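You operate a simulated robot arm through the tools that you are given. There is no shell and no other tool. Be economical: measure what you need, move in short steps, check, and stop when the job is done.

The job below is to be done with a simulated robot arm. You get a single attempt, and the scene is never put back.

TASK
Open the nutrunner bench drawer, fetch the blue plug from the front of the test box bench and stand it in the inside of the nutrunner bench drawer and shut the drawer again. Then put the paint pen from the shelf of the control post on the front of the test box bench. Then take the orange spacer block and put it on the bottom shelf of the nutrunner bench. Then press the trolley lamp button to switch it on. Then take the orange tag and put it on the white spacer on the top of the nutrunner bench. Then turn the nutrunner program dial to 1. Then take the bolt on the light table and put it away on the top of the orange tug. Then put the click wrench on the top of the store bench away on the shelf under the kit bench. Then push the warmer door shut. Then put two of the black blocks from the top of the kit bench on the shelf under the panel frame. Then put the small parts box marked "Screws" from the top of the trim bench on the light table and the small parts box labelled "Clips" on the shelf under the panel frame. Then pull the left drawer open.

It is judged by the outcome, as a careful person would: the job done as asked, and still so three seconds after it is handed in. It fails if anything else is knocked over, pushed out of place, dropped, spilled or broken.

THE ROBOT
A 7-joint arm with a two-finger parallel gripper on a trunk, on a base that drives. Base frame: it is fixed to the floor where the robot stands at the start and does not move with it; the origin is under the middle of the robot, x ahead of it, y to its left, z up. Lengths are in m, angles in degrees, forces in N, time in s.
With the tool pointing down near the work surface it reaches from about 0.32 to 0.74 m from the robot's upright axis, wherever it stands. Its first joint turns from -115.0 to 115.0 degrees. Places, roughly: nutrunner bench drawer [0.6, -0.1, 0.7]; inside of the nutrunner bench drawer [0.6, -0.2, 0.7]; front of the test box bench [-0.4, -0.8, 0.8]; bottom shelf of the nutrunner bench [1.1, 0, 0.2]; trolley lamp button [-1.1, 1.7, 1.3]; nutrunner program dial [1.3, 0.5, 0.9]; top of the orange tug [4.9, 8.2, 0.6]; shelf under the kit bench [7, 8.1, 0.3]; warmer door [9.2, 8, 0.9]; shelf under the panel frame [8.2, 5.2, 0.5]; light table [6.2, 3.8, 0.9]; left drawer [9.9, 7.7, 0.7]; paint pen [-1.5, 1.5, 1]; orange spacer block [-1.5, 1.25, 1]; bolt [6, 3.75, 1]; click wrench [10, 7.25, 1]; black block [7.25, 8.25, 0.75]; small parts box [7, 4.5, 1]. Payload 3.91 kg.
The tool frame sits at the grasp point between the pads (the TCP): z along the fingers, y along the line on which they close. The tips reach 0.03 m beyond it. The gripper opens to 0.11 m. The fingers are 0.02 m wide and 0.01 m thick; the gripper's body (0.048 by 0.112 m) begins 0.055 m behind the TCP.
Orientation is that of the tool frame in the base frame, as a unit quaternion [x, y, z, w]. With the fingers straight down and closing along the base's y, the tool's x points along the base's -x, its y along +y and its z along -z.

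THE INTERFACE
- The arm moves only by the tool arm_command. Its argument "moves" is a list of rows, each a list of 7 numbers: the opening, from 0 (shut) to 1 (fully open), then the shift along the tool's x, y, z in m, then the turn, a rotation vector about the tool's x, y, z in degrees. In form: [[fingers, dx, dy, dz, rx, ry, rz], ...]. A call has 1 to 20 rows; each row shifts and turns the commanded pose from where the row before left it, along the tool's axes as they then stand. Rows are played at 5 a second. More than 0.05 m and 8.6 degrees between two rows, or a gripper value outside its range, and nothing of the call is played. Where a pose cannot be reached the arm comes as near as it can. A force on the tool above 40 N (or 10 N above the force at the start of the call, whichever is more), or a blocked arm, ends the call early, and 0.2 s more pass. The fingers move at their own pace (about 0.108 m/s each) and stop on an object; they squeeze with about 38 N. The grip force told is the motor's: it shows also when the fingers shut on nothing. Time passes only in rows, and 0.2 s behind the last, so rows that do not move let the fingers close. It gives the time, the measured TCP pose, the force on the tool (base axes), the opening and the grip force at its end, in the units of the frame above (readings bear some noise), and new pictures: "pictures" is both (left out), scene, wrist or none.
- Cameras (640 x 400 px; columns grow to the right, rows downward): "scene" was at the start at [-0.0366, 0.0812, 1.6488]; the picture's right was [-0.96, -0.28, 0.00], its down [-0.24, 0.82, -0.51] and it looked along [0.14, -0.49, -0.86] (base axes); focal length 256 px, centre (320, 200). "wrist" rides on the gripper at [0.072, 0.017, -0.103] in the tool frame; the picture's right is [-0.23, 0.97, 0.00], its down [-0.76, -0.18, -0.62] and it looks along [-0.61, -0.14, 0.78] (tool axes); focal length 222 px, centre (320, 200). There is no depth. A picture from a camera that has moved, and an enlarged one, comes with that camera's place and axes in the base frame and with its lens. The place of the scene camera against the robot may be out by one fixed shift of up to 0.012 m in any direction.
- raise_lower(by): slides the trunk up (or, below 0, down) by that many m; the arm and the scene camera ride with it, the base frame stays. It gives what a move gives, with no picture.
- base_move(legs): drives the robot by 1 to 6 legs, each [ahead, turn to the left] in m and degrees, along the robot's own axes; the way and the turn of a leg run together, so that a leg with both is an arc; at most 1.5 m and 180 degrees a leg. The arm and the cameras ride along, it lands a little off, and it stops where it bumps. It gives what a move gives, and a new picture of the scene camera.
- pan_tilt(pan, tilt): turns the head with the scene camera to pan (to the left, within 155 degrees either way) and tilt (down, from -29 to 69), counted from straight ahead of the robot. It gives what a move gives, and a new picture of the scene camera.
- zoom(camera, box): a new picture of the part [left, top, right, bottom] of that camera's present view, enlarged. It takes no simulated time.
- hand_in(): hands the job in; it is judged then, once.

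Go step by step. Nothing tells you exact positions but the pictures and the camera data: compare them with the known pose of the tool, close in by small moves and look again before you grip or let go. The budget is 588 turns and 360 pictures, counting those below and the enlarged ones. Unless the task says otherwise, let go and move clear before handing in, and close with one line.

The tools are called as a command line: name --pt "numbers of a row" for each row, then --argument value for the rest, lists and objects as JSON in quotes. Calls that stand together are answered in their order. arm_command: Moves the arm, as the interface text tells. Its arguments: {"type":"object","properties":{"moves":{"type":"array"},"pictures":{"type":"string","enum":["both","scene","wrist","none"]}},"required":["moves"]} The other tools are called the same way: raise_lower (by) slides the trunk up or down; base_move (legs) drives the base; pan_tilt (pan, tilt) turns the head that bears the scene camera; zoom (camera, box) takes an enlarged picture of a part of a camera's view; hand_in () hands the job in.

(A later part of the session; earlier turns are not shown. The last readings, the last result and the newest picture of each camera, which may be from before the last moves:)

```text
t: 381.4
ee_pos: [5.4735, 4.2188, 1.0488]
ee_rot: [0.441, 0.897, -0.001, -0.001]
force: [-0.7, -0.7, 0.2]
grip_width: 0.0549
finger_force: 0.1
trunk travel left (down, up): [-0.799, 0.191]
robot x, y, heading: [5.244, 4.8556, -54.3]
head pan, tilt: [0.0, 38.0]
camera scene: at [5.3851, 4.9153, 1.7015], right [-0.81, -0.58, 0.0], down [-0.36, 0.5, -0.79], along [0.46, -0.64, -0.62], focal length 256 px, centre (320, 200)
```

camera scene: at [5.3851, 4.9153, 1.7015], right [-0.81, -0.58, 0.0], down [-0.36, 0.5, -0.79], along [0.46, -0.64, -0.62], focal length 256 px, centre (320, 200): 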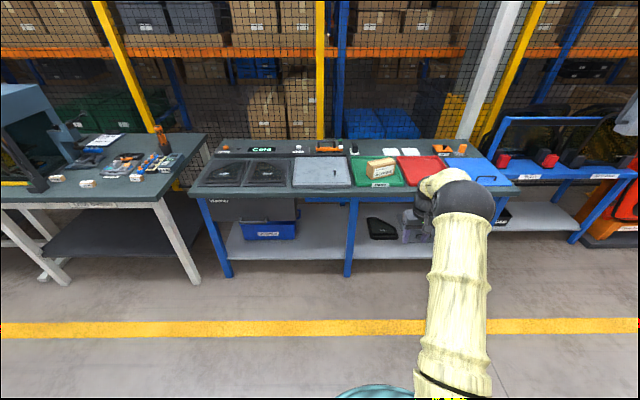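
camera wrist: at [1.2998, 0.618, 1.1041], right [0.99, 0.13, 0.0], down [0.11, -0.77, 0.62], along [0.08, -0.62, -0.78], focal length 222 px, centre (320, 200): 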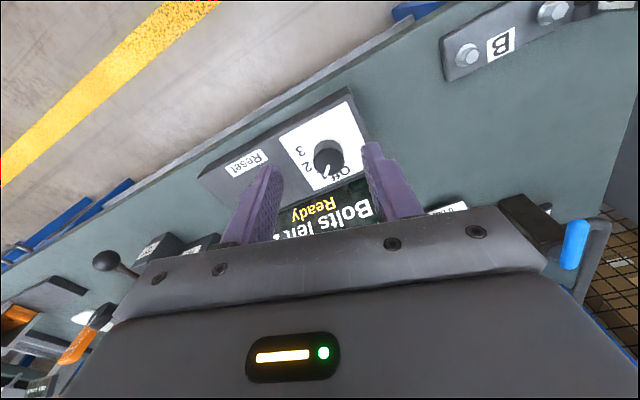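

zoom --camera "scene" --box '[190, 125, 430, 205]'

zoom --camera "scene" --box '[280, 145, 370, 200]'

zoom --camera "scene" --box '[20, 120, 200, 220]'

```text
2.67 times, centred on (310, 165) of scene
camera zoom: at [5.3851, 4.9153, 1.7015], right [-0.81, -0.58, 0.0], down [-0.36, 0.5, -0.79], along [0.46, -0.64, -0.62], focal length 684 px, centre (347, 293)
```

zoom: 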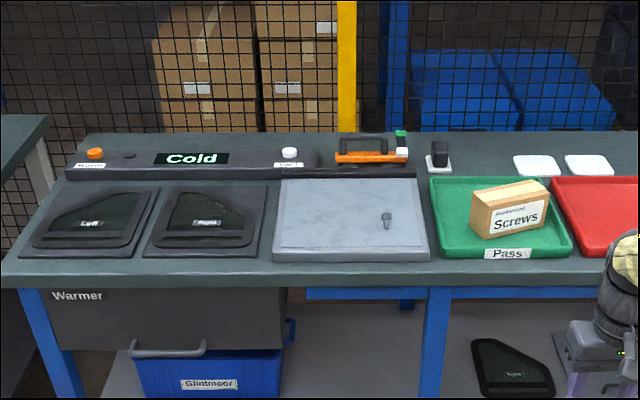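

```text
7.11 times, centred on (325, 172) of scene
camera zoom: at [5.3851, 4.9153, 1.7015], right [-0.81, -0.58, 0.0], down [-0.36, 0.5, -0.79], along [0.46, -0.64, -0.62], focal length 1823 px, centre (284, 396)
```

zoom: 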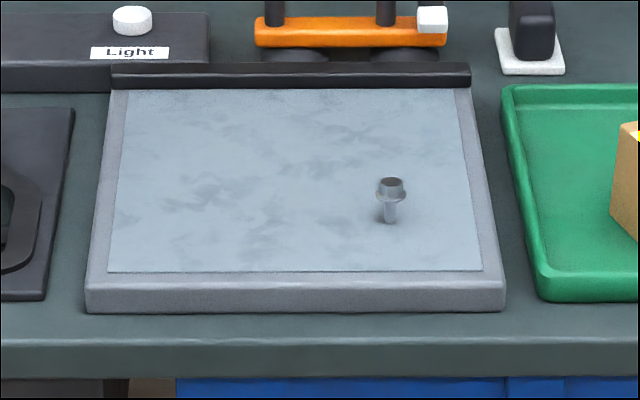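

```text
3.56 times, centred on (110, 170) of scene
camera zoom: at [5.3851, 4.9153, 1.7015], right [-0.81, -0.58, 0.0], down [-0.36, 0.5, -0.79], along [0.46, -0.64, -0.62], focal length 912 px, centre (1067, 307)
```

zoom: 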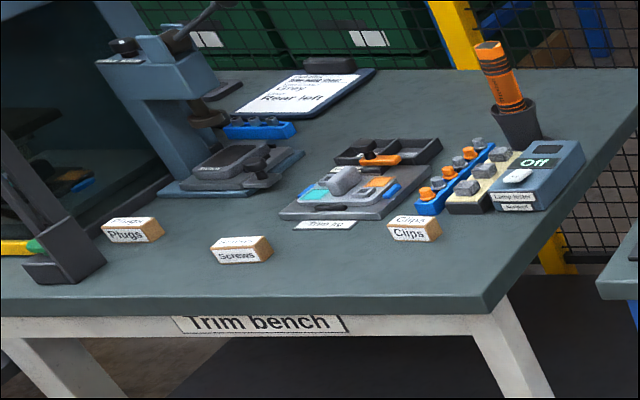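

arm_command --pt "0.5 0 0.049 0 0 0 0" --pt "0.5 0 0.049 0 0 0 0" --pt "0.5 0 0.049 0 0 0 0" --pt "0.5 0 0.049 0 0 0 0" --pt "0.5 0 0.03 0 0 0 0" --pictures "none"

base_move --legs '[[0.6, 0]]'

arm_command --pt "0.5 0 0 0 0 0 0" --pictures "wrist"

```text
t: 382.6
ee_pos: [5.6519, 4.359, 1.0477]
ee_rot: [0.442, 0.897, -0.001, 0.0]
force: [-0.4, -0.6, -0.7]
grip_width: 0.0551
finger_force: 0.0
trunk travel left (down, up): [-0.799, 0.191]
robot x, y, heading: [5.2403, 4.8566, -54.5]
head pan, tilt: [0.0, 38.0]
```

```text
t: 385.9
ee_pos: [6.0036, 3.8766, 1.0472]
ee_rot: [0.438, 0.899, -0.002, 0.0]
force: [0.6, 0.1, 0.2]
grip_width: 0.0547
finger_force: 0.1
trunk travel left (down, up): [-0.799, 0.191]
robot x, y, heading: [5.5891, 4.3717, -54.1]
head pan, tilt: [0.0, 38.0]
camera scene: at [5.733, 4.4319, 1.7014], right [-0.81, -0.59, 0.0], down [-0.36, 0.5, -0.79], along [0.46, -0.64, -0.62], focal length 256 px, centre (320, 200)
```

scene: 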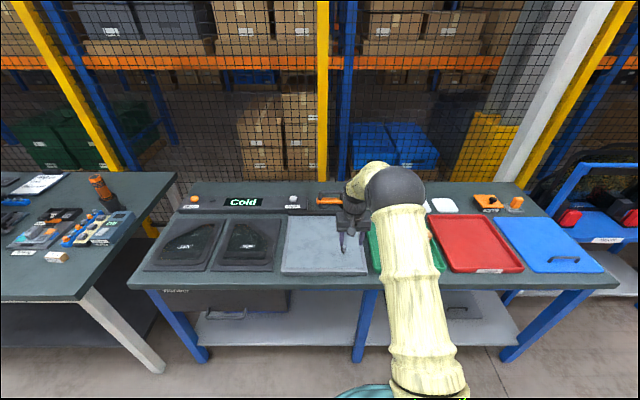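

```text
t: 386.3
ee_pos: [6.0006, 3.8778, 1.0471]
ee_rot: [0.438, 0.899, -0.001, 0.0]
force: [-0.5, 0.1, -0.1]
grip_width: 0.0553
finger_force: 0.0
trunk travel left (down, up): [-0.799, 0.191]
robot x, y, heading: [5.5885, 4.3716, -53.8]
head pan, tilt: [0.0, 38.0]
camera wrist: at [5.9708, 3.9451, 1.1512], right [0.91, 0.42, 0.0], down [0.33, -0.71, 0.62], along [0.26, -0.57, -0.78], focal length 222 px, centre (320, 200)
```

wrist: 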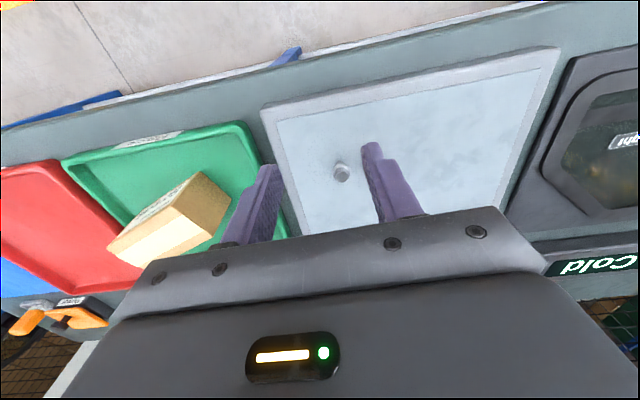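

arm_command --pt "0.45 -0.044 0.005 0.02 0 0 0" --pt "0.45 -0.044 0.005 0.02 0 0 0" --pt "0.45 0 0 0.045 0 0 0" --pt "0.45 0 0 0 0 0 0" --pictures "wrist"

zoom --camera "wrist" --box '[260, 90, 420, 190]'

```text
t: 387.3
ee_pos: [6.0615, 3.8176, 0.9615]
ee_rot: [0.439, 0.899, -0.002, 0.0]
force: [-0.7, -0.4, -0.4]
grip_width: 0.0497
finger_force: 0.0
trunk travel left (down, up): [-0.799, 0.191]
robot x, y, heading: [5.5878, 4.3675, -54.4]
head pan, tilt: [0.0, 38.0]
camera wrist: at [6.0311, 3.8843, 1.0653], right [0.91, 0.42, 0.0], down [0.33, -0.71, 0.62], along [0.26, -0.57, -0.78], focal length 222 px, centre (320, 200)
```

wrist: 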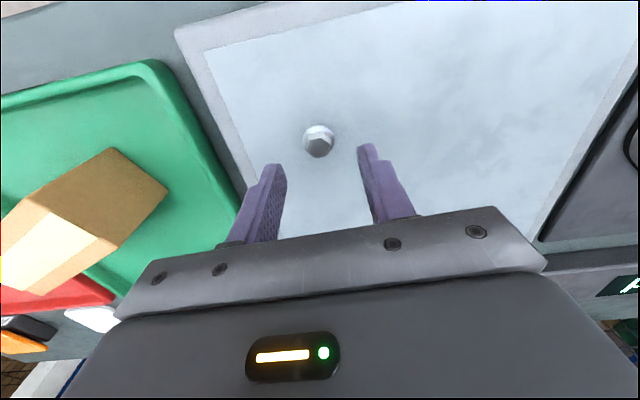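

```text
4.00 times, centred on (340, 140) of wrist
camera zoom: at [6.0311, 3.8843, 1.0653], right [0.91, 0.42, 0.0], down [0.33, -0.71, 0.62], along [0.26, -0.57, -0.78], focal length 888 px, centre (240, 440)
```

zoom: 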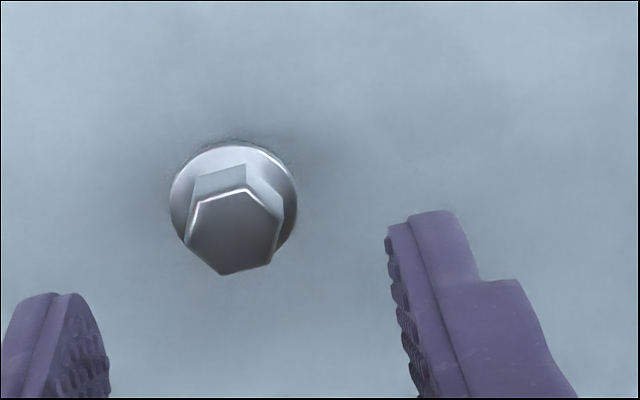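

arm_command --pt "0.45 -0.016 -0.003 0.02 0 0 0" --pt "0.45 0 0 0.018 0 0 0" --pt "0.45 0 0 0 0 0 0" --pictures "wrist"

zoom --camera "scene" --box '[300, 180, 400, 270]'

```text
t: 388.1
ee_pos: [6.0684, 3.8008, 0.9251]
ee_rot: [0.439, 0.899, -0.001, 0.0]
force: [-0.8, 1.0, 0.4]
grip_width: 0.0495
finger_force: 0.0
trunk travel left (down, up): [-0.799, 0.191]
robot x, y, heading: [5.5858, 4.3663, -54.2]
head pan, tilt: [0.0, 38.0]
camera wrist: at [6.0372, 3.8689, 1.0282], right [0.91, 0.42, 0.0], down [0.33, -0.71, 0.62], along [0.26, -0.57, -0.78], focal length 222 px, centre (320, 200)
```

wrist: 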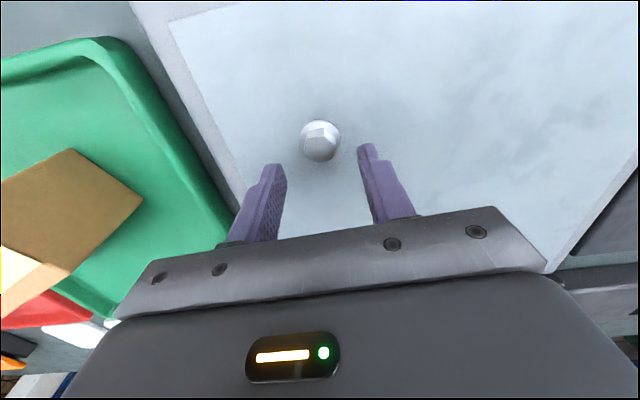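

```text
4.44 times, centred on (350, 225) of scene
camera zoom: at [5.7326, 4.4325, 1.7014], right [-0.81, -0.59, 0.0], down [-0.36, 0.5, -0.79], along [0.46, -0.64, -0.62], focal length 1139 px, centre (187, 89)
```

zoom: 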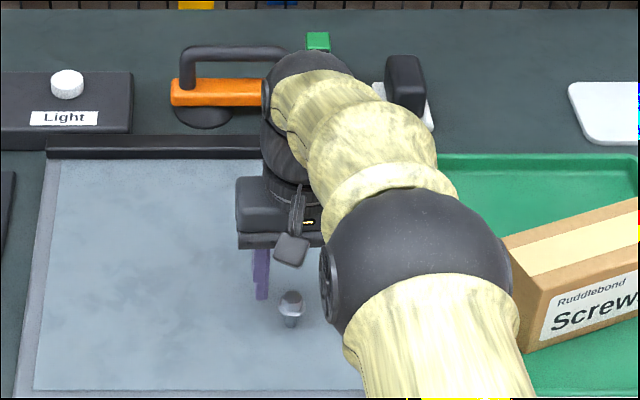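

arm_command --pt "0.45 0 0 0.015 0 0 0" --pt "0.45 0 0 0 0 0 0" --pictures "wrist"

zoom --camera "scene" --box '[300, 180, 400, 270]'

```text
t: 388.7
ee_pos: [6.0691, 3.8016, 0.9107]
ee_rot: [0.438, 0.899, -0.001, 0.001]
force: [1.3, -0.4, 0.1]
grip_width: 0.0492
finger_force: 0.1
trunk travel left (down, up): [-0.799, 0.191]
robot x, y, heading: [5.5868, 4.3711, -54.4]
head pan, tilt: [0.0, 38.0]
camera wrist: at [6.0377, 3.8686, 1.0143], right [0.91, 0.42, 0.0], down [0.33, -0.71, 0.62], along [0.26, -0.57, -0.78], focal length 222 px, centre (320, 200)
```

wrist: 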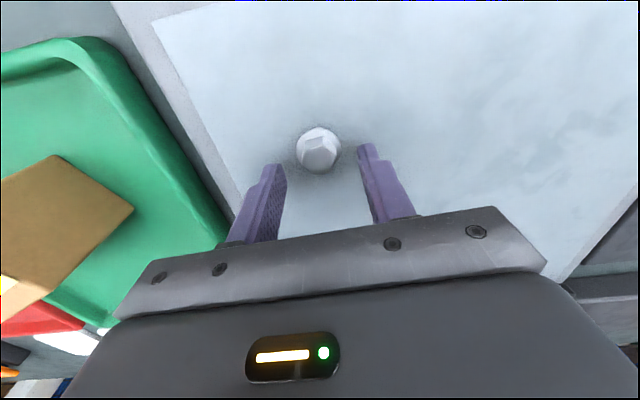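

```text
4.44 times, centred on (350, 225) of scene
camera zoom: at [5.7324, 4.4328, 1.7014], right [-0.81, -0.59, 0.0], down [-0.36, 0.5, -0.79], along [0.46, -0.64, -0.62], focal length 1139 px, centre (187, 89)
```

zoom: 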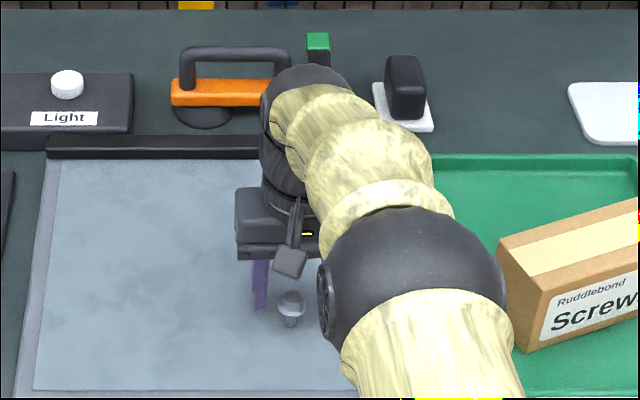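

arm_command --pt "0.45 0.009 0 0.008 0 0 0" --pt "0.45 0 0 0.006 0 0 0" --pt "0.45 0 0 0 0 0 0" --pictures "wrist"

zoom --camera "wrist" --box '[240, 100, 400, 220]'

zoom --camera "scene" --box '[320, 200, 380, 260]'

```text
t: 389.5
ee_pos: [6.0639, 3.8071, 0.9028]
ee_rot: [0.439, 0.898, -0.001, 0.005]
force: [-0.4, -0.1, 33.0]
grip_width: 0.049
finger_force: 0.1
trunk travel left (down, up): [-0.799, 0.191]
robot x, y, heading: [5.5907, 4.3724, -54.1]
head pan, tilt: [0.0, 38.0]
camera wrist: at [6.0325, 3.876, 1.005], right [0.91, 0.42, 0.0], down [0.33, -0.7, 0.63], along [0.27, -0.57, -0.78], focal length 222 px, centre (320, 200)
```

wrist: 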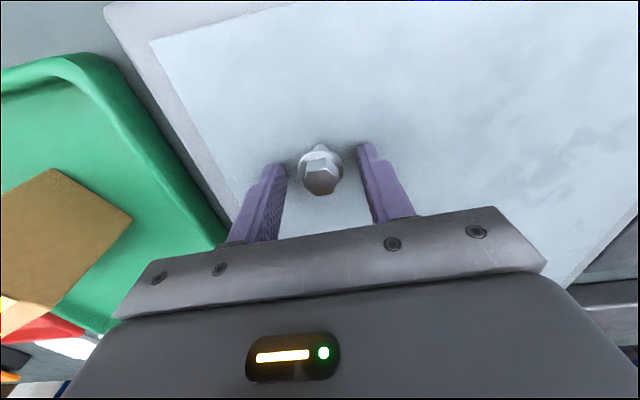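

```text
3.33 times, centred on (320, 160) of wrist
camera zoom: at [6.0325, 3.876, 1.005], right [0.91, 0.42, 0.0], down [0.33, -0.7, 0.63], along [0.27, -0.57, -0.78], focal length 740 px, centre (320, 333)
```

zoom: 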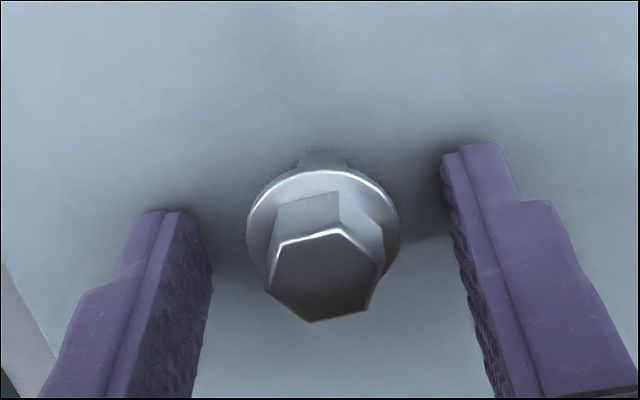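

```text
6.67 times, centred on (350, 230) of scene
camera zoom: at [5.7293, 4.4362, 1.7021], right [-0.81, -0.59, 0.0], down [-0.36, 0.5, -0.79], along [0.46, -0.64, -0.61], focal length 1709 px, centre (120, 0)
```

zoom: 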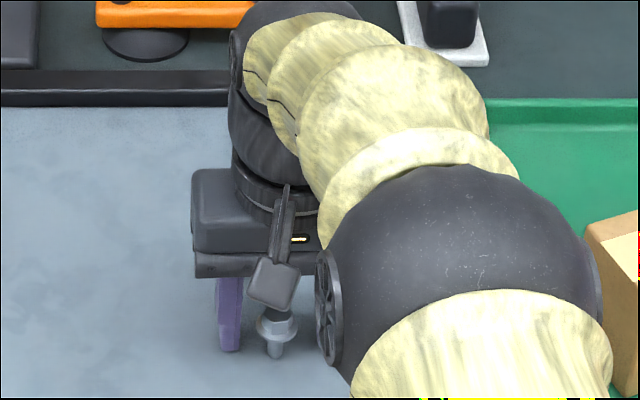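

arm_command --pt "0.45 0.004 0 -0.007 0 0 0" --pt "0.2 0 0 0 0 0 0" --pt "0 0 0 0 0 0 0" --pt "0 0 0 0 0 0 0" --pictures "wrist"

arm_command --pt "0 0 0 -0.03 0 0 0" --pt "0 0 0 -0.04 0 0 0" --pt "0 0 0 -0.04 0 0 0" --pt "0 0 0 -0.04 0 0 0" --pictures "wrist"

```text
t: 390.5
ee_pos: [6.0618, 3.8118, 0.9024]
ee_rot: [0.437, 0.899, -0.001, -0.002]
force: [1.7, 4.9, 6.7]
grip_width: 0.0238
finger_force: 37.3
trunk travel left (down, up): [-0.799, 0.191]
robot x, y, heading: [5.5879, 4.3697, -53.8]
head pan, tilt: [0.0, 38.0]
camera wrist: at [6.0315, 3.8789, 1.0059], right [0.91, 0.42, 0.0], down [0.33, -0.71, 0.62], along [0.26, -0.56, -0.78], focal length 222 px, centre (320, 200)
```

wrist: 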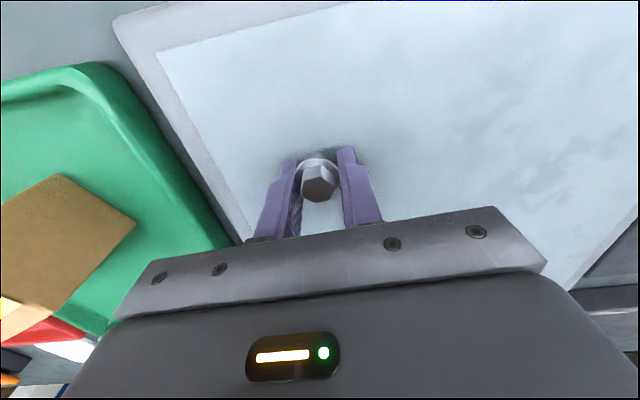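

```text
t: 391.5
ee_pos: [6.0656, 3.8092, 1.0541]
ee_rot: [0.439, 0.899, 0.0, 0.0]
force: [0.2, -0.2, 0.0]
grip_width: 0.024
finger_force: 37.7
trunk travel left (down, up): [-0.799, 0.191]
robot x, y, heading: [5.5853, 4.3703, -54.2]
head pan, tilt: [0.0, 38.0]
camera wrist: at [6.0335, 3.8763, 1.1562], right [0.91, 0.42, 0.0], down [0.33, -0.71, 0.62], along [0.26, -0.57, -0.78], focal length 222 px, centre (320, 200)
```

wrist: 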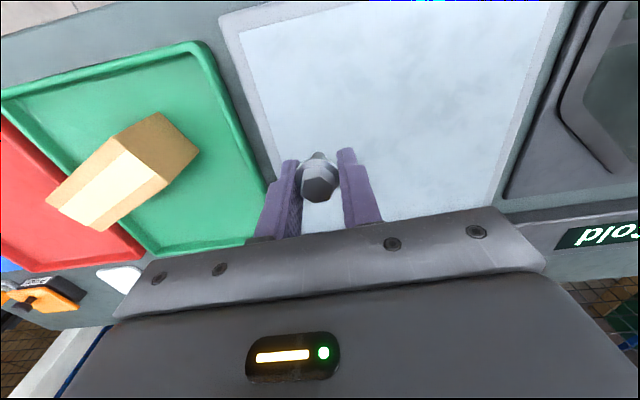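

pan_tilt --pan 150 --tilt 15

pan_tilt --pan 105 --tilt 15

```text
t: 393.9
ee_pos: [6.0655, 3.8082, 1.05]
ee_rot: [0.439, 0.899, -0.001, -0.001]
force: [-1.0, -0.6, -1.1]
grip_width: 0.0237
finger_force: 38.1
trunk travel left (down, up): [-0.799, 0.191]
robot x, y, heading: [5.5862, 4.3693, -54.1]
head pan, tilt: [150.0, 15.0]
camera scene: at [5.6723, 4.5954, 1.738], right [0.99, 0.1, 0.0], down [0.03, -0.26, -0.97], along [-0.1, 0.96, -0.26], focal length 256 px, centre (320, 200)
```

scene: 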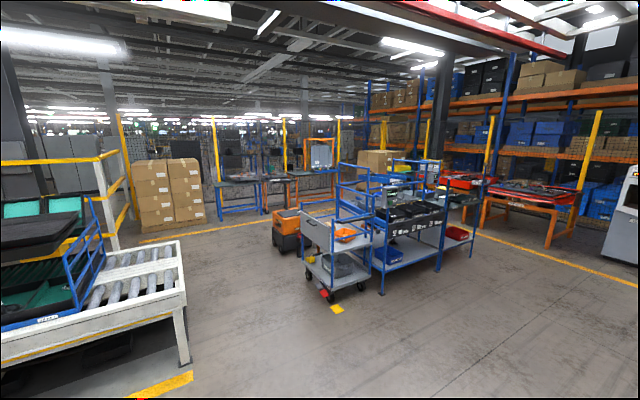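

```text
t: 395.0
ee_pos: [6.0645, 3.8088, 1.0518]
ee_rot: [0.438, 0.899, -0.001, 0.0]
force: [0.3, 0.5, 0.0]
grip_width: 0.024
finger_force: 37.8
trunk travel left (down, up): [-0.799, 0.191]
robot x, y, heading: [5.5886, 4.3745, -54.1]
head pan, tilt: [105.0, 15.0]
camera scene: at [5.7407, 4.575, 1.738], right [0.78, -0.63, 0.0], down [-0.16, -0.2, -0.97], along [0.61, 0.75, -0.26], focal length 256 px, centre (320, 200)
```

scene: 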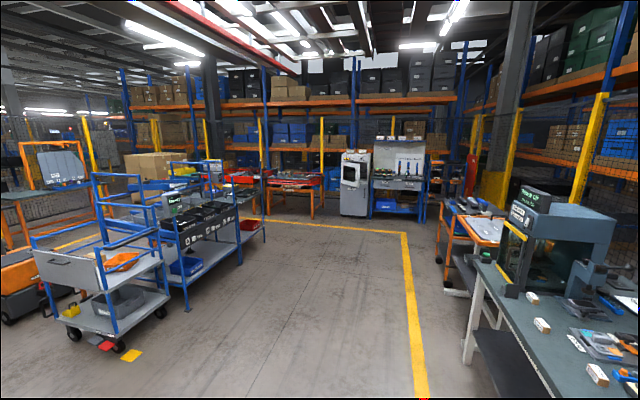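

pan_tilt --pan 150 --tilt 22

zoom --camera "scene" --box '[200, 100, 480, 275]'

```text
t: 396.1
ee_pos: [6.0657, 3.8083, 1.0513]
ee_rot: [0.438, 0.899, -0.001, -0.001]
force: [0.2, 0.1, 0.3]
grip_width: 0.024
finger_force: 37.5
trunk travel left (down, up): [-0.799, 0.191]
robot x, y, heading: [5.5906, 4.3684, -54.0]
head pan, tilt: [150.0, 22.0]
camera scene: at [5.6724, 4.5948, 1.7266], right [0.99, 0.1, 0.0], down [0.04, -0.37, -0.93], along [-0.1, 0.92, -0.37], focal length 256 px, centre (320, 200)
```

scene: 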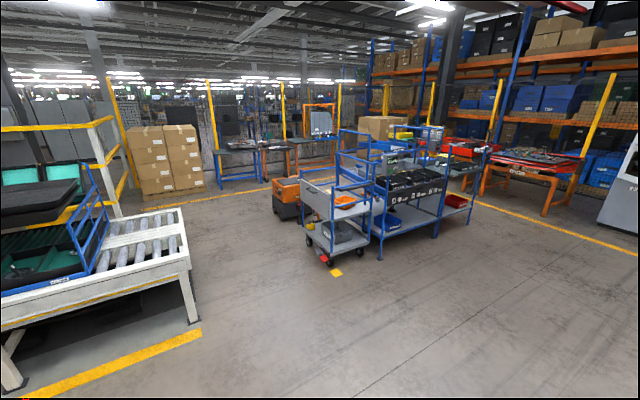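

```text
2.29 times, centred on (340, 188) of scene
camera zoom: at [5.6724, 4.5948, 1.7266], right [0.99, 0.1, 0.0], down [0.04, -0.37, -0.93], along [-0.1, 0.92, -0.37], focal length 586 px, centre (274, 229)
```

zoom: 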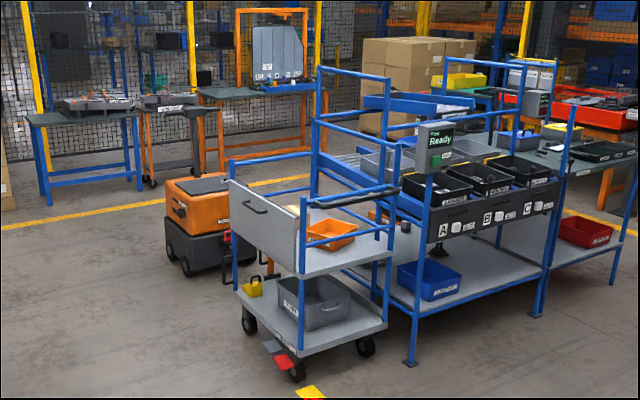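

base_move --legs '[[-0.5, 0]]'

arm_command --pt "0 0.045 0 -0.01 0 0 0" --pt "0 0.045 0 -0.01 0 0 0" --pt "0 0.045 0 -0.01 0 0 0" --pt "0 0.045 0 0 0 0 0" --pictures "none"

base_move --legs '[[0, 142.4], [1.0, 0], [0.83, 0], [0, 43.4], [0.9, 0]]'

pan_tilt --pan -20 --tilt 35

```text
t: 399.0
ee_pos: [5.7838, 4.1953, 1.0519]
ee_rot: [0.438, 0.899, -0.001, 0.0]
force: [0.3, -0.2, 0.7]
grip_width: 0.0239
finger_force: 38.1
trunk travel left (down, up): [-0.799, 0.191]
robot x, y, heading: [5.307, 4.7599, -53.6]
head pan, tilt: [150.0, 22.0]
camera scene: at [5.3906, 4.983, 1.7265], right [0.99, 0.1, 0.0], down [0.04, -0.37, -0.93], along [-0.1, 0.92, -0.38], focal length 256 px, centre (320, 200)
```

scene: 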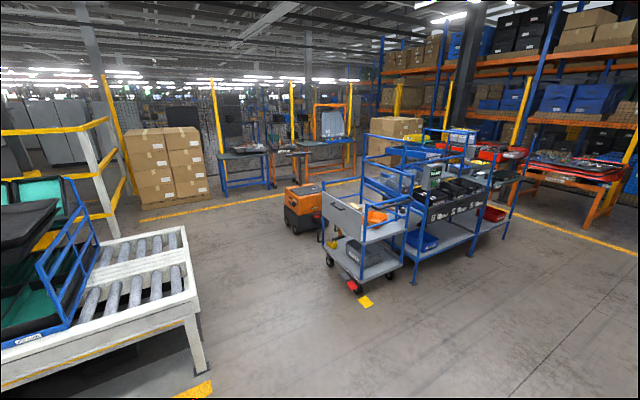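

```text
t: 400.0
ee_pos: [5.6708, 4.3408, 1.0822]
ee_rot: [0.439, 0.899, -0.001, 0.0]
force: [0.0, 0.5, -0.3]
grip_width: 0.0237
finger_force: 37.7
trunk travel left (down, up): [-0.799, 0.191]
robot x, y, heading: [5.3074, 4.7602, -53.7]
head pan, tilt: [150.0, 22.0]
```

```text
t: 421.6
ee_pos: [4.0719, 7.5138, 1.0823]
ee_rot: [0.942, -0.336, 0.0, -0.001]
force: [0.1, 0.7, -0.8]
grip_width: 0.0234
finger_force: 38.5
trunk travel left (down, up): [-0.799, 0.191]
robot x, y, heading: [4.5219, 7.1835, 138.5]
head pan, tilt: [150.0, 22.0]
camera scene: at [4.4961, 6.9355, 1.7267], right [-0.95, -0.32, 0.0], down [-0.12, 0.35, -0.93], along [0.3, -0.88, -0.37], focal length 256 px, centre (320, 200)
```

scene: 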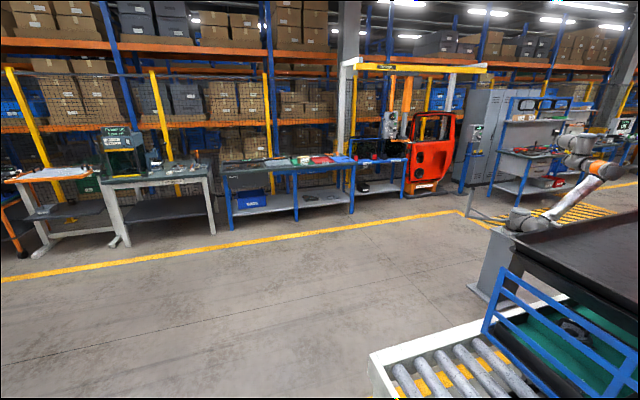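

```text
t: 424.2
ee_pos: [4.0723, 7.5131, 1.0833]
ee_rot: [0.942, -0.336, 0.0, -0.002]
force: [0.8, -0.1, 0.5]
grip_width: 0.0236
finger_force: 37.7
trunk travel left (down, up): [-0.799, 0.191]
robot x, y, heading: [4.5195, 7.1857, 138.7]
head pan, tilt: [-20.0, 35.0]
camera scene: at [4.4248, 7.1004, 1.706], right [0.88, 0.48, 0.0], down [0.27, -0.5, -0.82], along [-0.39, 0.72, -0.57], focal length 256 px, centre (320, 200)
```

scene: 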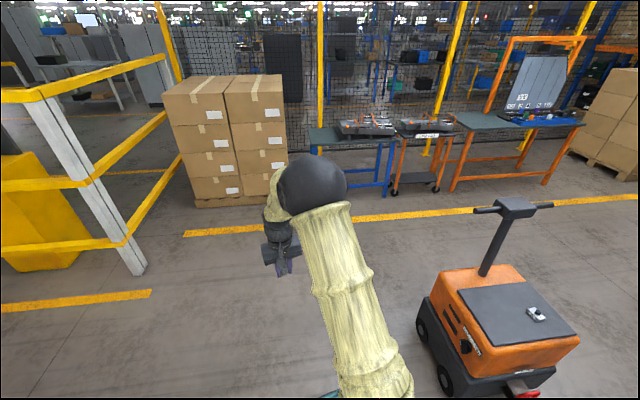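

base_move --legs '[[0, -45.1], [0.3, 0], [0, -28]]'

pan_tilt --pan 0 --tilt 45

arm_command --pt "0 0 0 0 0 0 0" --pictures "wrist"

```text
t: 429.6
ee_pos: [4.6773, 8.0055, 1.0825]
ee_rot: [-0.562, 0.827, -0.001, 0.0]
force: [0.8, -0.3, -0.3]
grip_width: 0.0234
finger_force: 37.9
trunk travel left (down, up): [-0.799, 0.191]
robot x, y, heading: [4.4973, 7.4783, 66.1]
head pan, tilt: [-20.0, 35.0]
camera scene: at [4.3994, 7.5445, 1.706], right [0.72, -0.69, 0.0], down [-0.4, -0.41, -0.82], along [0.57, 0.59, -0.57], focal length 256 px, centre (320, 200)
```

scene: 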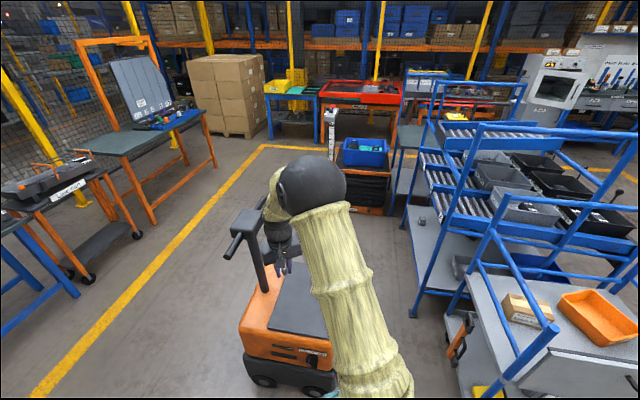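

```text
t: 430.5
ee_pos: [4.6759, 8.0056, 1.0828]
ee_rot: [-0.562, 0.827, -0.001, 0.001]
force: [-0.3, 0.2, -0.1]
grip_width: 0.0236
finger_force: 38.3
trunk travel left (down, up): [-0.799, 0.191]
robot x, y, heading: [4.4973, 7.4837, 66.1]
head pan, tilt: [0.0, 45.0]
camera scene: at [4.3711, 7.5554, 1.6912], right [0.91, -0.41, 0.0], down [-0.29, -0.65, -0.71], along [0.29, 0.65, -0.71], focal length 256 px, centre (320, 200)
```

scene: 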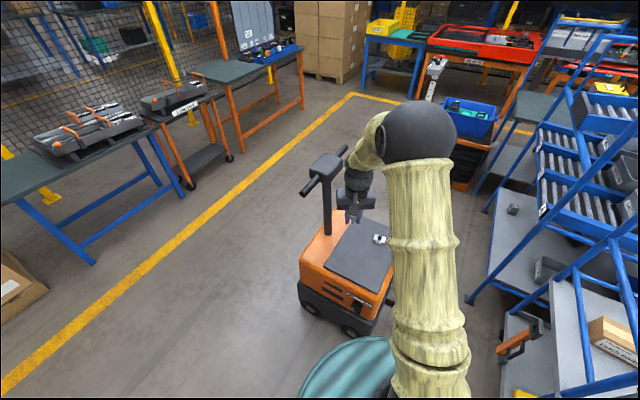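

```text
t: 430.9
ee_pos: [4.6761, 8.006, 1.0835]
ee_rot: [-0.561, 0.827, -0.002, 0.001]
force: [-0.2, -0.3, 0.2]
grip_width: 0.0234
finger_force: 37.9
trunk travel left (down, up): [-0.799, 0.191]
robot x, y, heading: [4.4995, 7.4777, 66.2]
head pan, tilt: [0.0, 45.0]
camera wrist: at [4.634, 7.9447, 1.1864], right [-0.82, 0.57, 0.0], down [0.45, 0.64, 0.62], along [0.36, 0.51, -0.78], focal length 222 px, centre (320, 200)
```

wrist: 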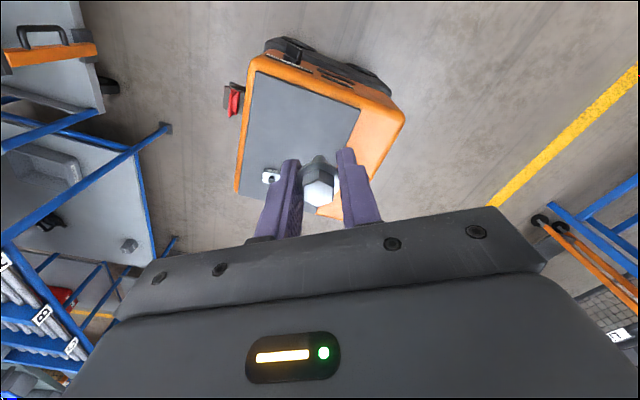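

arm_command --pt "0 -0.045 -0.02 0 0 0 0" --pt "0 -0.045 -0.02 0 0 0 0" --pt "0 -0.045 -0.02 0 0 0 0" --pictures "none"

raise_lower --by -0.36

arm_command --pt "0 0 0 0 0 0 0"

```text
t: 431.7
ee_pos: [4.7832, 8.1083, 1.0824]
ee_rot: [-0.561, 0.827, -0.001, 0.0]
force: [0.6, 0.4, -0.7]
grip_width: 0.0236
finger_force: 38.1
trunk travel left (down, up): [-0.799, 0.191]
robot x, y, heading: [4.4967, 7.4811, 66.1]
head pan, tilt: [0.0, 45.0]
```

```text
t: 435.2
ee_pos: [4.7827, 8.1073, 0.724]
ee_rot: [-0.561, 0.828, 0.0, 0.0]
force: [-0.5, 0.3, -0.4]
grip_width: 0.0239
finger_force: 38.2
trunk travel left (down, up): [-0.439, 0.551]
robot x, y, heading: [4.4974, 7.4811, 66.1]
head pan, tilt: [0.0, 45.0]
```

```text
t: 435.6
ee_pos: [4.7812, 8.1082, 0.7229]
ee_rot: [-0.562, 0.827, -0.001, 0.001]
force: [0.6, -0.4, 0.2]
grip_width: 0.0236
finger_force: 37.8
trunk travel left (down, up): [-0.439, 0.551]
robot x, y, heading: [4.4979, 7.4804, 66.3]
head pan, tilt: [0.0, 45.0]
camera scene: at [4.3709, 7.5554, 1.3312], right [0.91, -0.4, 0.0], down [-0.29, -0.65, -0.71], along [0.29, 0.65, -0.71], focal length 256 px, centre (320, 200)
camera wrist: at [4.7397, 8.0467, 0.8274], right [-0.82, 0.57, 0.0], down [0.45, 0.64, 0.62], along [0.36, 0.51, -0.78], focal length 222 px, centre (320, 200)
```

scene: 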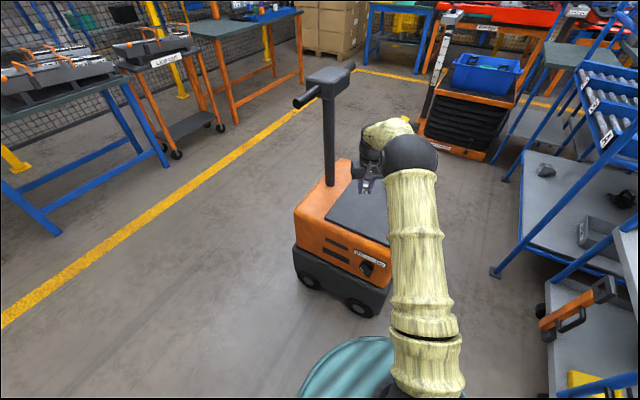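
wrist: 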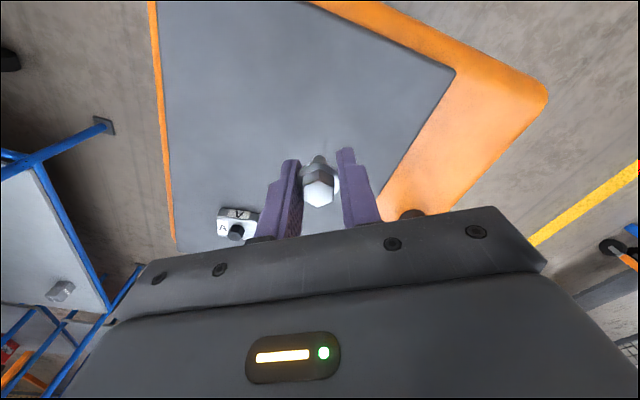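

arm_command --pt "0 0.03 -0.03 0.01 0 0 0" --pt "0 0 0 0.03 0 0 0" --pt "0 0 0 0.025 0 0 0" --pt "0 0 0 0 0 0 0" --pictures "wrist"

arm_command --pt "0 0 0 0.01 0 0 0" --pt "0 0 0 0.008 0 0 0" --pt "0 0 0 0 0 0 0" --pictures "none"

```text
t: 436.6
ee_pos: [4.8002, 8.0709, 0.6615]
ee_rot: [-0.561, 0.828, -0.001, 0.001]
force: [1.0, 0.3, -0.2]
grip_width: 0.0231
finger_force: 38.2
trunk travel left (down, up): [-0.439, 0.551]
robot x, y, heading: [4.4978, 7.4821, 66.1]
head pan, tilt: [0.0, 45.0]
camera wrist: at [4.7576, 8.0095, 0.7642], right [-0.82, 0.57, 0.0], down [0.45, 0.64, 0.62], along [0.36, 0.51, -0.78], focal length 222 px, centre (320, 200)
```

wrist: 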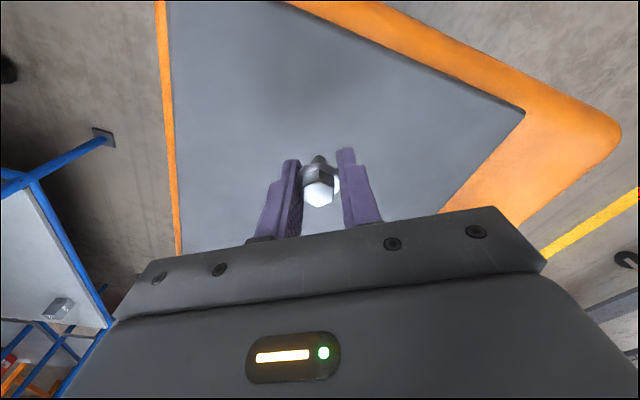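

```text
t: 437.4
ee_pos: [4.799, 8.069, 0.6421]
ee_rot: [-0.562, 0.827, -0.001, 0.0]
force: [0.6, 0.4, -0.6]
grip_width: 0.0233
finger_force: 38.2
trunk travel left (down, up): [-0.439, 0.551]
robot x, y, heading: [4.4974, 7.4781, 66.0]
head pan, tilt: [0.0, 45.0]
```

arm_command --pt "0 0 0 0.007 0 0 0" --pt "0 0 0 0 0 0 0" --pictures "none"

arm_command --pt "0 0 0 0.006 0 0 0" --pt "0 0 0 0 0 0 0" --pictures "none"

arm_command --pt "0 0 0 0.006 0 0 0" --pt "0 0 0 0 0 0 0" --pictures "wrist"

```text
t: 438.0
ee_pos: [4.8009, 8.0689, 0.6352]
ee_rot: [-0.561, 0.828, -0.001, 0.0]
force: [0.2, -0.7, -0.4]
grip_width: 0.0239
finger_force: 37.6
trunk travel left (down, up): [-0.439, 0.551]
robot x, y, heading: [4.4991, 7.4784, 65.9]
head pan, tilt: [0.0, 45.0]
```

```text
t: 438.6
ee_pos: [4.7987, 8.0697, 0.63]
ee_rot: [-0.561, 0.828, -0.001, 0.001]
force: [0.0, 0.4, -1.1]
grip_width: 0.0235
finger_force: 37.8
trunk travel left (down, up): [-0.439, 0.551]
robot x, y, heading: [4.4993, 7.4808, 66.2]
head pan, tilt: [0.0, 45.0]
```

```text
t: 439.2
ee_pos: [4.7997, 8.068, 0.6236]
ee_rot: [-0.562, 0.827, -0.001, 0.0]
force: [0.7, -0.1, -0.7]
grip_width: 0.0234
finger_force: 38.2
trunk travel left (down, up): [-0.439, 0.551]
robot x, y, heading: [4.4972, 7.4803, 66.4]
head pan, tilt: [0.0, 45.0]
camera wrist: at [4.757, 8.0082, 0.727], right [-0.82, 0.57, 0.0], down [0.45, 0.64, 0.62], along [0.36, 0.51, -0.78], focal length 222 px, centre (320, 200)
```

wrist: 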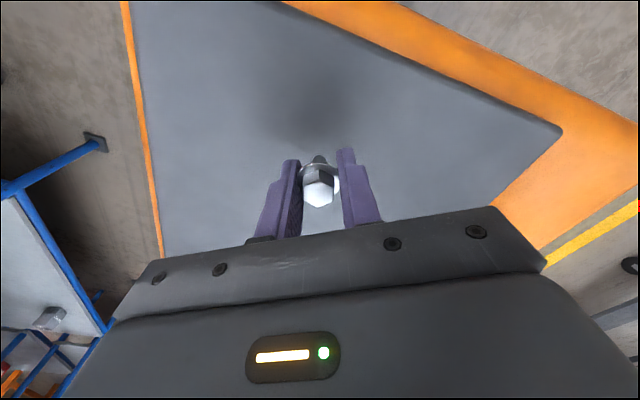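

arm_command --pt "0 0 0 0.01 0 0 0" --pt "0 0 0 0.008 0 0 0" --pt "0 0 0 0 0 0 0" --pictures "none"

arm_command --pt "0 0 0 0.008 0 0 0" --pt "0 0 0 0 0 0 0" --pictures "none"

arm_command --pt "0 0 0 0.006 0 0 0" --pt "0 0 0 0 0 0 0" --pictures "wrist"

```text
t: 440.0
ee_pos: [4.7993, 8.0675, 0.6054]
ee_rot: [-0.562, 0.827, 0.0, 0.002]
force: [-0.5, -3.1, 8.4]
grip_width: 0.0235
finger_force: 37.4
trunk travel left (down, up): [-0.439, 0.551]
robot x, y, heading: [4.4984, 7.4832, 66.1]
head pan, tilt: [0.0, 45.0]
```

```text
t: 440.4
ee_pos: [4.7995, 8.0678, 0.6062]
ee_rot: [-0.561, 0.828, 0.002, 0.004]
force: [-4.3, -9.8, 21.9]
grip_width: 0.0235
finger_force: 38.5
trunk travel left (down, up): [-0.439, 0.551]
robot x, y, heading: [4.4956, 7.4825, 66.5]
head pan, tilt: [0.0, 45.0]
stopped in row 2: the force on the tool passed its limit (the readings are from after the stop); the commanded pose is now the measured one
```

```text
t: 440.7
ee_pos: [4.7997, 8.07, 0.6059]
ee_rot: [-0.561, 0.827, 0.002, 0.005]
force: [-6.7, -9.9, 23.6]
grip_width: 0.0234
finger_force: 38.0
trunk travel left (down, up): [-0.439, 0.551]
robot x, y, heading: [4.4997, 7.4782, 66.1]
head pan, tilt: [0.0, 45.0]
stopped in row 1: the force on the tool passed its limit (the readings are from after the stop); the commanded pose is now the measured one
camera wrist: at [4.7567, 8.0079, 0.708], right [-0.82, 0.57, 0.0], down [0.44, 0.64, 0.63], along [0.36, 0.52, -0.78], focal length 222 px, centre (320, 200)
```

wrist: 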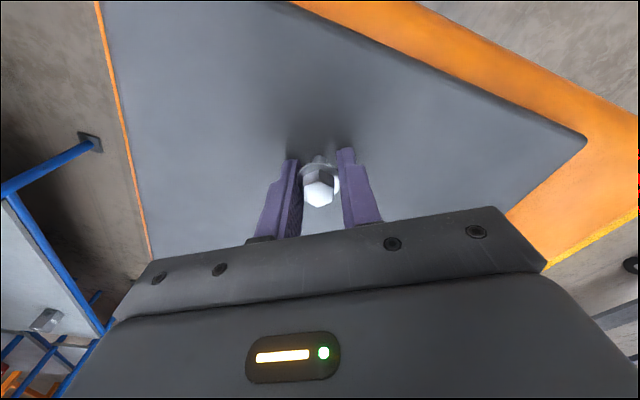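

arm_command --pt "0 0 0 -0.003 0 0 0" --pt "0 0 0 0 0 0 0" --pictures "none"

arm_command --pt "0.25 0 0 0 0 0 0" --pt "0.35 0 0 0 0 0 0" --pt "0.45 0 0 0 0 0 0" --pt "0.45 0 0 0 0 0 0" --pictures "wrist"

```text
t: 441.3
ee_pos: [4.8004, 8.0709, 0.6045]
ee_rot: [-0.561, 0.828, 0.001, 0.005]
force: [1.1, -1.2, 2.7]
grip_width: 0.0235
finger_force: 38.0
trunk travel left (down, up): [-0.439, 0.551]
robot x, y, heading: [4.4965, 7.4773, 66.0]
head pan, tilt: [0.0, 45.0]
```

```text
t: 442.3
ee_pos: [4.7999, 8.0714, 0.6057]
ee_rot: [-0.561, 0.828, 0.001, 0.003]
force: [0.1, 0.9, -0.1]
grip_width: 0.0496
finger_force: 0.0
trunk travel left (down, up): [-0.439, 0.551]
robot x, y, heading: [4.4994, 7.4807, 65.8]
head pan, tilt: [0.0, 45.0]
camera wrist: at [4.7568, 8.0095, 0.7087], right [-0.82, 0.57, 0.0], down [0.44, 0.64, 0.63], along [0.36, 0.52, -0.78], focal length 222 px, centre (320, 200)
```

wrist: 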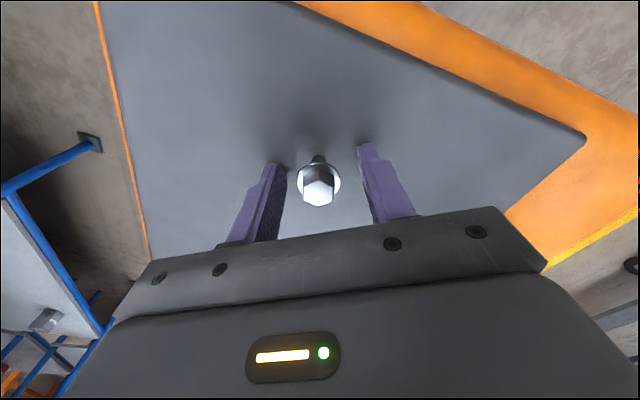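

The bolt stands by itself. I lift clear.

arm_command --pt "0.5 0 0 -0.02 0 0 0" --pt "0.5 0 0 -0.03 0 0 0" --pt "0.5 0 0 -0.04 0 0 0" --pt "0.5 0 0 -0.04 0 0 0" --pictures "wrist"

raise_lower --by 0.36

base_move --legs '[[-0.3, 0]]'

zoom --camera "scene" --box '[280, 130, 440, 270]'

```text
t: 443.3
ee_pos: [4.8004, 8.0712, 0.7335]
ee_rot: [-0.562, 0.827, 0.001, 0.003]
force: [0.3, 0.5, -0.5]
grip_width: 0.0551
finger_force: 0.1
trunk travel left (down, up): [-0.439, 0.551]
robot x, y, heading: [4.4998, 7.4788, 66.1]
head pan, tilt: [0.0, 45.0]
camera wrist: at [4.7578, 8.0084, 0.8368], right [-0.82, 0.57, 0.0], down [0.44, 0.64, 0.63], along [0.36, 0.52, -0.78], focal length 222 px, centre (320, 200)
```

wrist: 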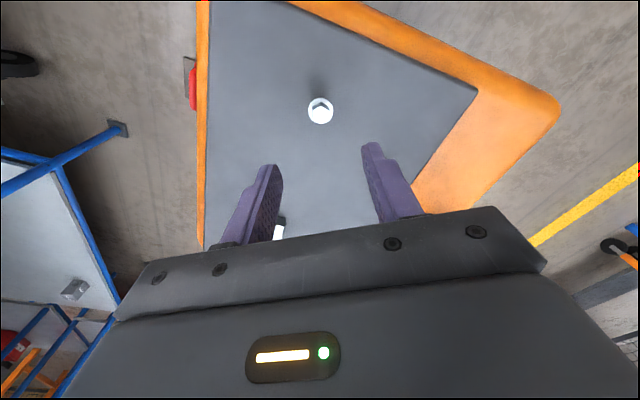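

```text
t: 446.8
ee_pos: [4.8006, 8.0711, 1.0937]
ee_rot: [-0.562, 0.827, 0.002, 0.003]
force: [-0.1, 0.6, 0.2]
grip_width: 0.0551
finger_force: 0.1
trunk travel left (down, up): [-0.799, 0.191]
robot x, y, heading: [4.4975, 7.4783, 66.3]
head pan, tilt: [0.0, 45.0]
```

```text
t: 448.9
ee_pos: [4.6767, 7.7984, 1.0937]
ee_rot: [-0.563, 0.826, 0.001, 0.004]
force: [-0.6, 0.0, -0.7]
grip_width: 0.0547
finger_force: 0.1
trunk travel left (down, up): [-0.799, 0.191]
robot x, y, heading: [4.3762, 7.2092, 66.6]
head pan, tilt: [0.0, 45.0]
camera scene: at [4.2504, 7.281, 1.6912], right [0.92, -0.4, 0.0], down [-0.28, -0.65, -0.71], along [0.28, 0.65, -0.71], focal length 256 px, centre (320, 200)
```

scene: 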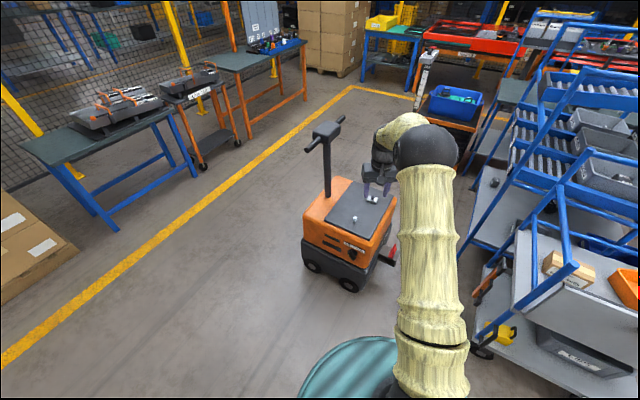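

```text
2.86 times, centred on (360, 200) of scene
camera zoom: at [4.2504, 7.281, 1.6912], right [0.92, -0.4, 0.0], down [-0.28, -0.65, -0.71], along [0.28, 0.65, -0.71], focal length 732 px, centre (206, 200)
```

zoom: 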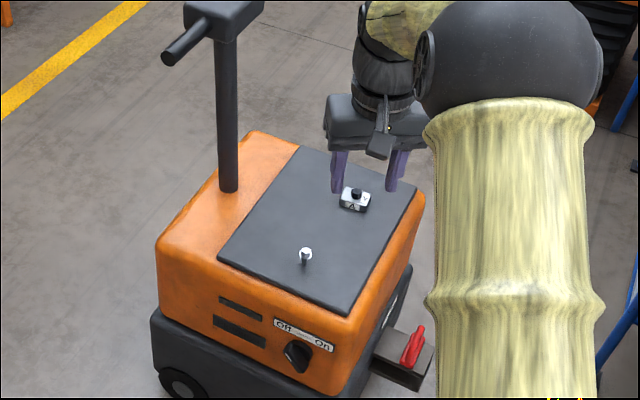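

arm_command --pt "0.5 0.045 0 0 0 0 0" --pt "0.5 0.045 0 0 0 0 0" --pt "0.5 0.045 0 0 0 0 0" --pictures "none"

base_move --legs '[[0, -117.8], [1.0, 0], [1.0, 0], [0, 86.8], [1.3, 0]]'

pan_tilt --pan 0 --tilt 20

```text
t: 449.7
ee_pos: [4.6262, 7.6757, 1.0944]
ee_rot: [-0.564, 0.826, 0.002, 0.005]
force: [0.2, -0.2, 0.8]
grip_width: 0.0551
finger_force: 0.1
trunk travel left (down, up): [-0.799, 0.191]
robot x, y, heading: [4.3786, 7.2062, 66.5]
head pan, tilt: [0.0, 45.0]
```

```text
t: 474.4
ee_pos: [7.1452, 6.5044, 1.0934]
ee_rot: [-0.286, 0.958, 0.001, 0.004]
force: [-0.3, -0.4, -0.1]
grip_width: 0.0551
finger_force: 0.0
trunk travel left (down, up): [-0.799, 0.191]
robot x, y, heading: [6.6723, 6.2663, 30.9]
head pan, tilt: [0.0, 45.0]
camera scene: at [6.6163, 6.401, 1.6912], right [0.52, -0.86, 0.0], down [-0.61, -0.37, -0.71], along [0.61, 0.37, -0.71], focal length 256 px, centre (320, 200)
```

scene: 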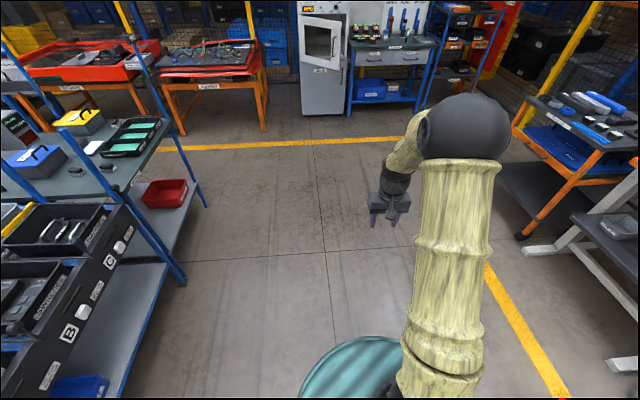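

```text
t: 475.3
ee_pos: [7.1457, 6.5035, 1.0933]
ee_rot: [-0.287, 0.958, 0.001, 0.004]
force: [-0.4, 0.0, 0.7]
grip_width: 0.0551
finger_force: 0.0
trunk travel left (down, up): [-0.799, 0.191]
robot x, y, heading: [6.6716, 6.2697, 31.0]
head pan, tilt: [0.0, 20.0]
camera scene: at [6.6261, 6.4069, 1.7298], right [0.52, -0.86, 0.0], down [-0.29, -0.18, -0.94], along [0.8, 0.49, -0.34], focal length 256 px, centre (320, 200)
```

scene: 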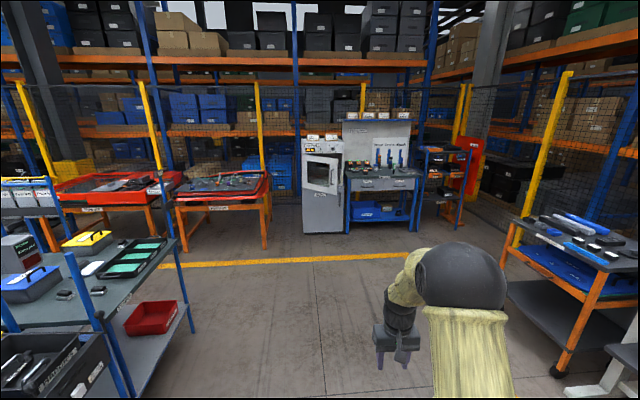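

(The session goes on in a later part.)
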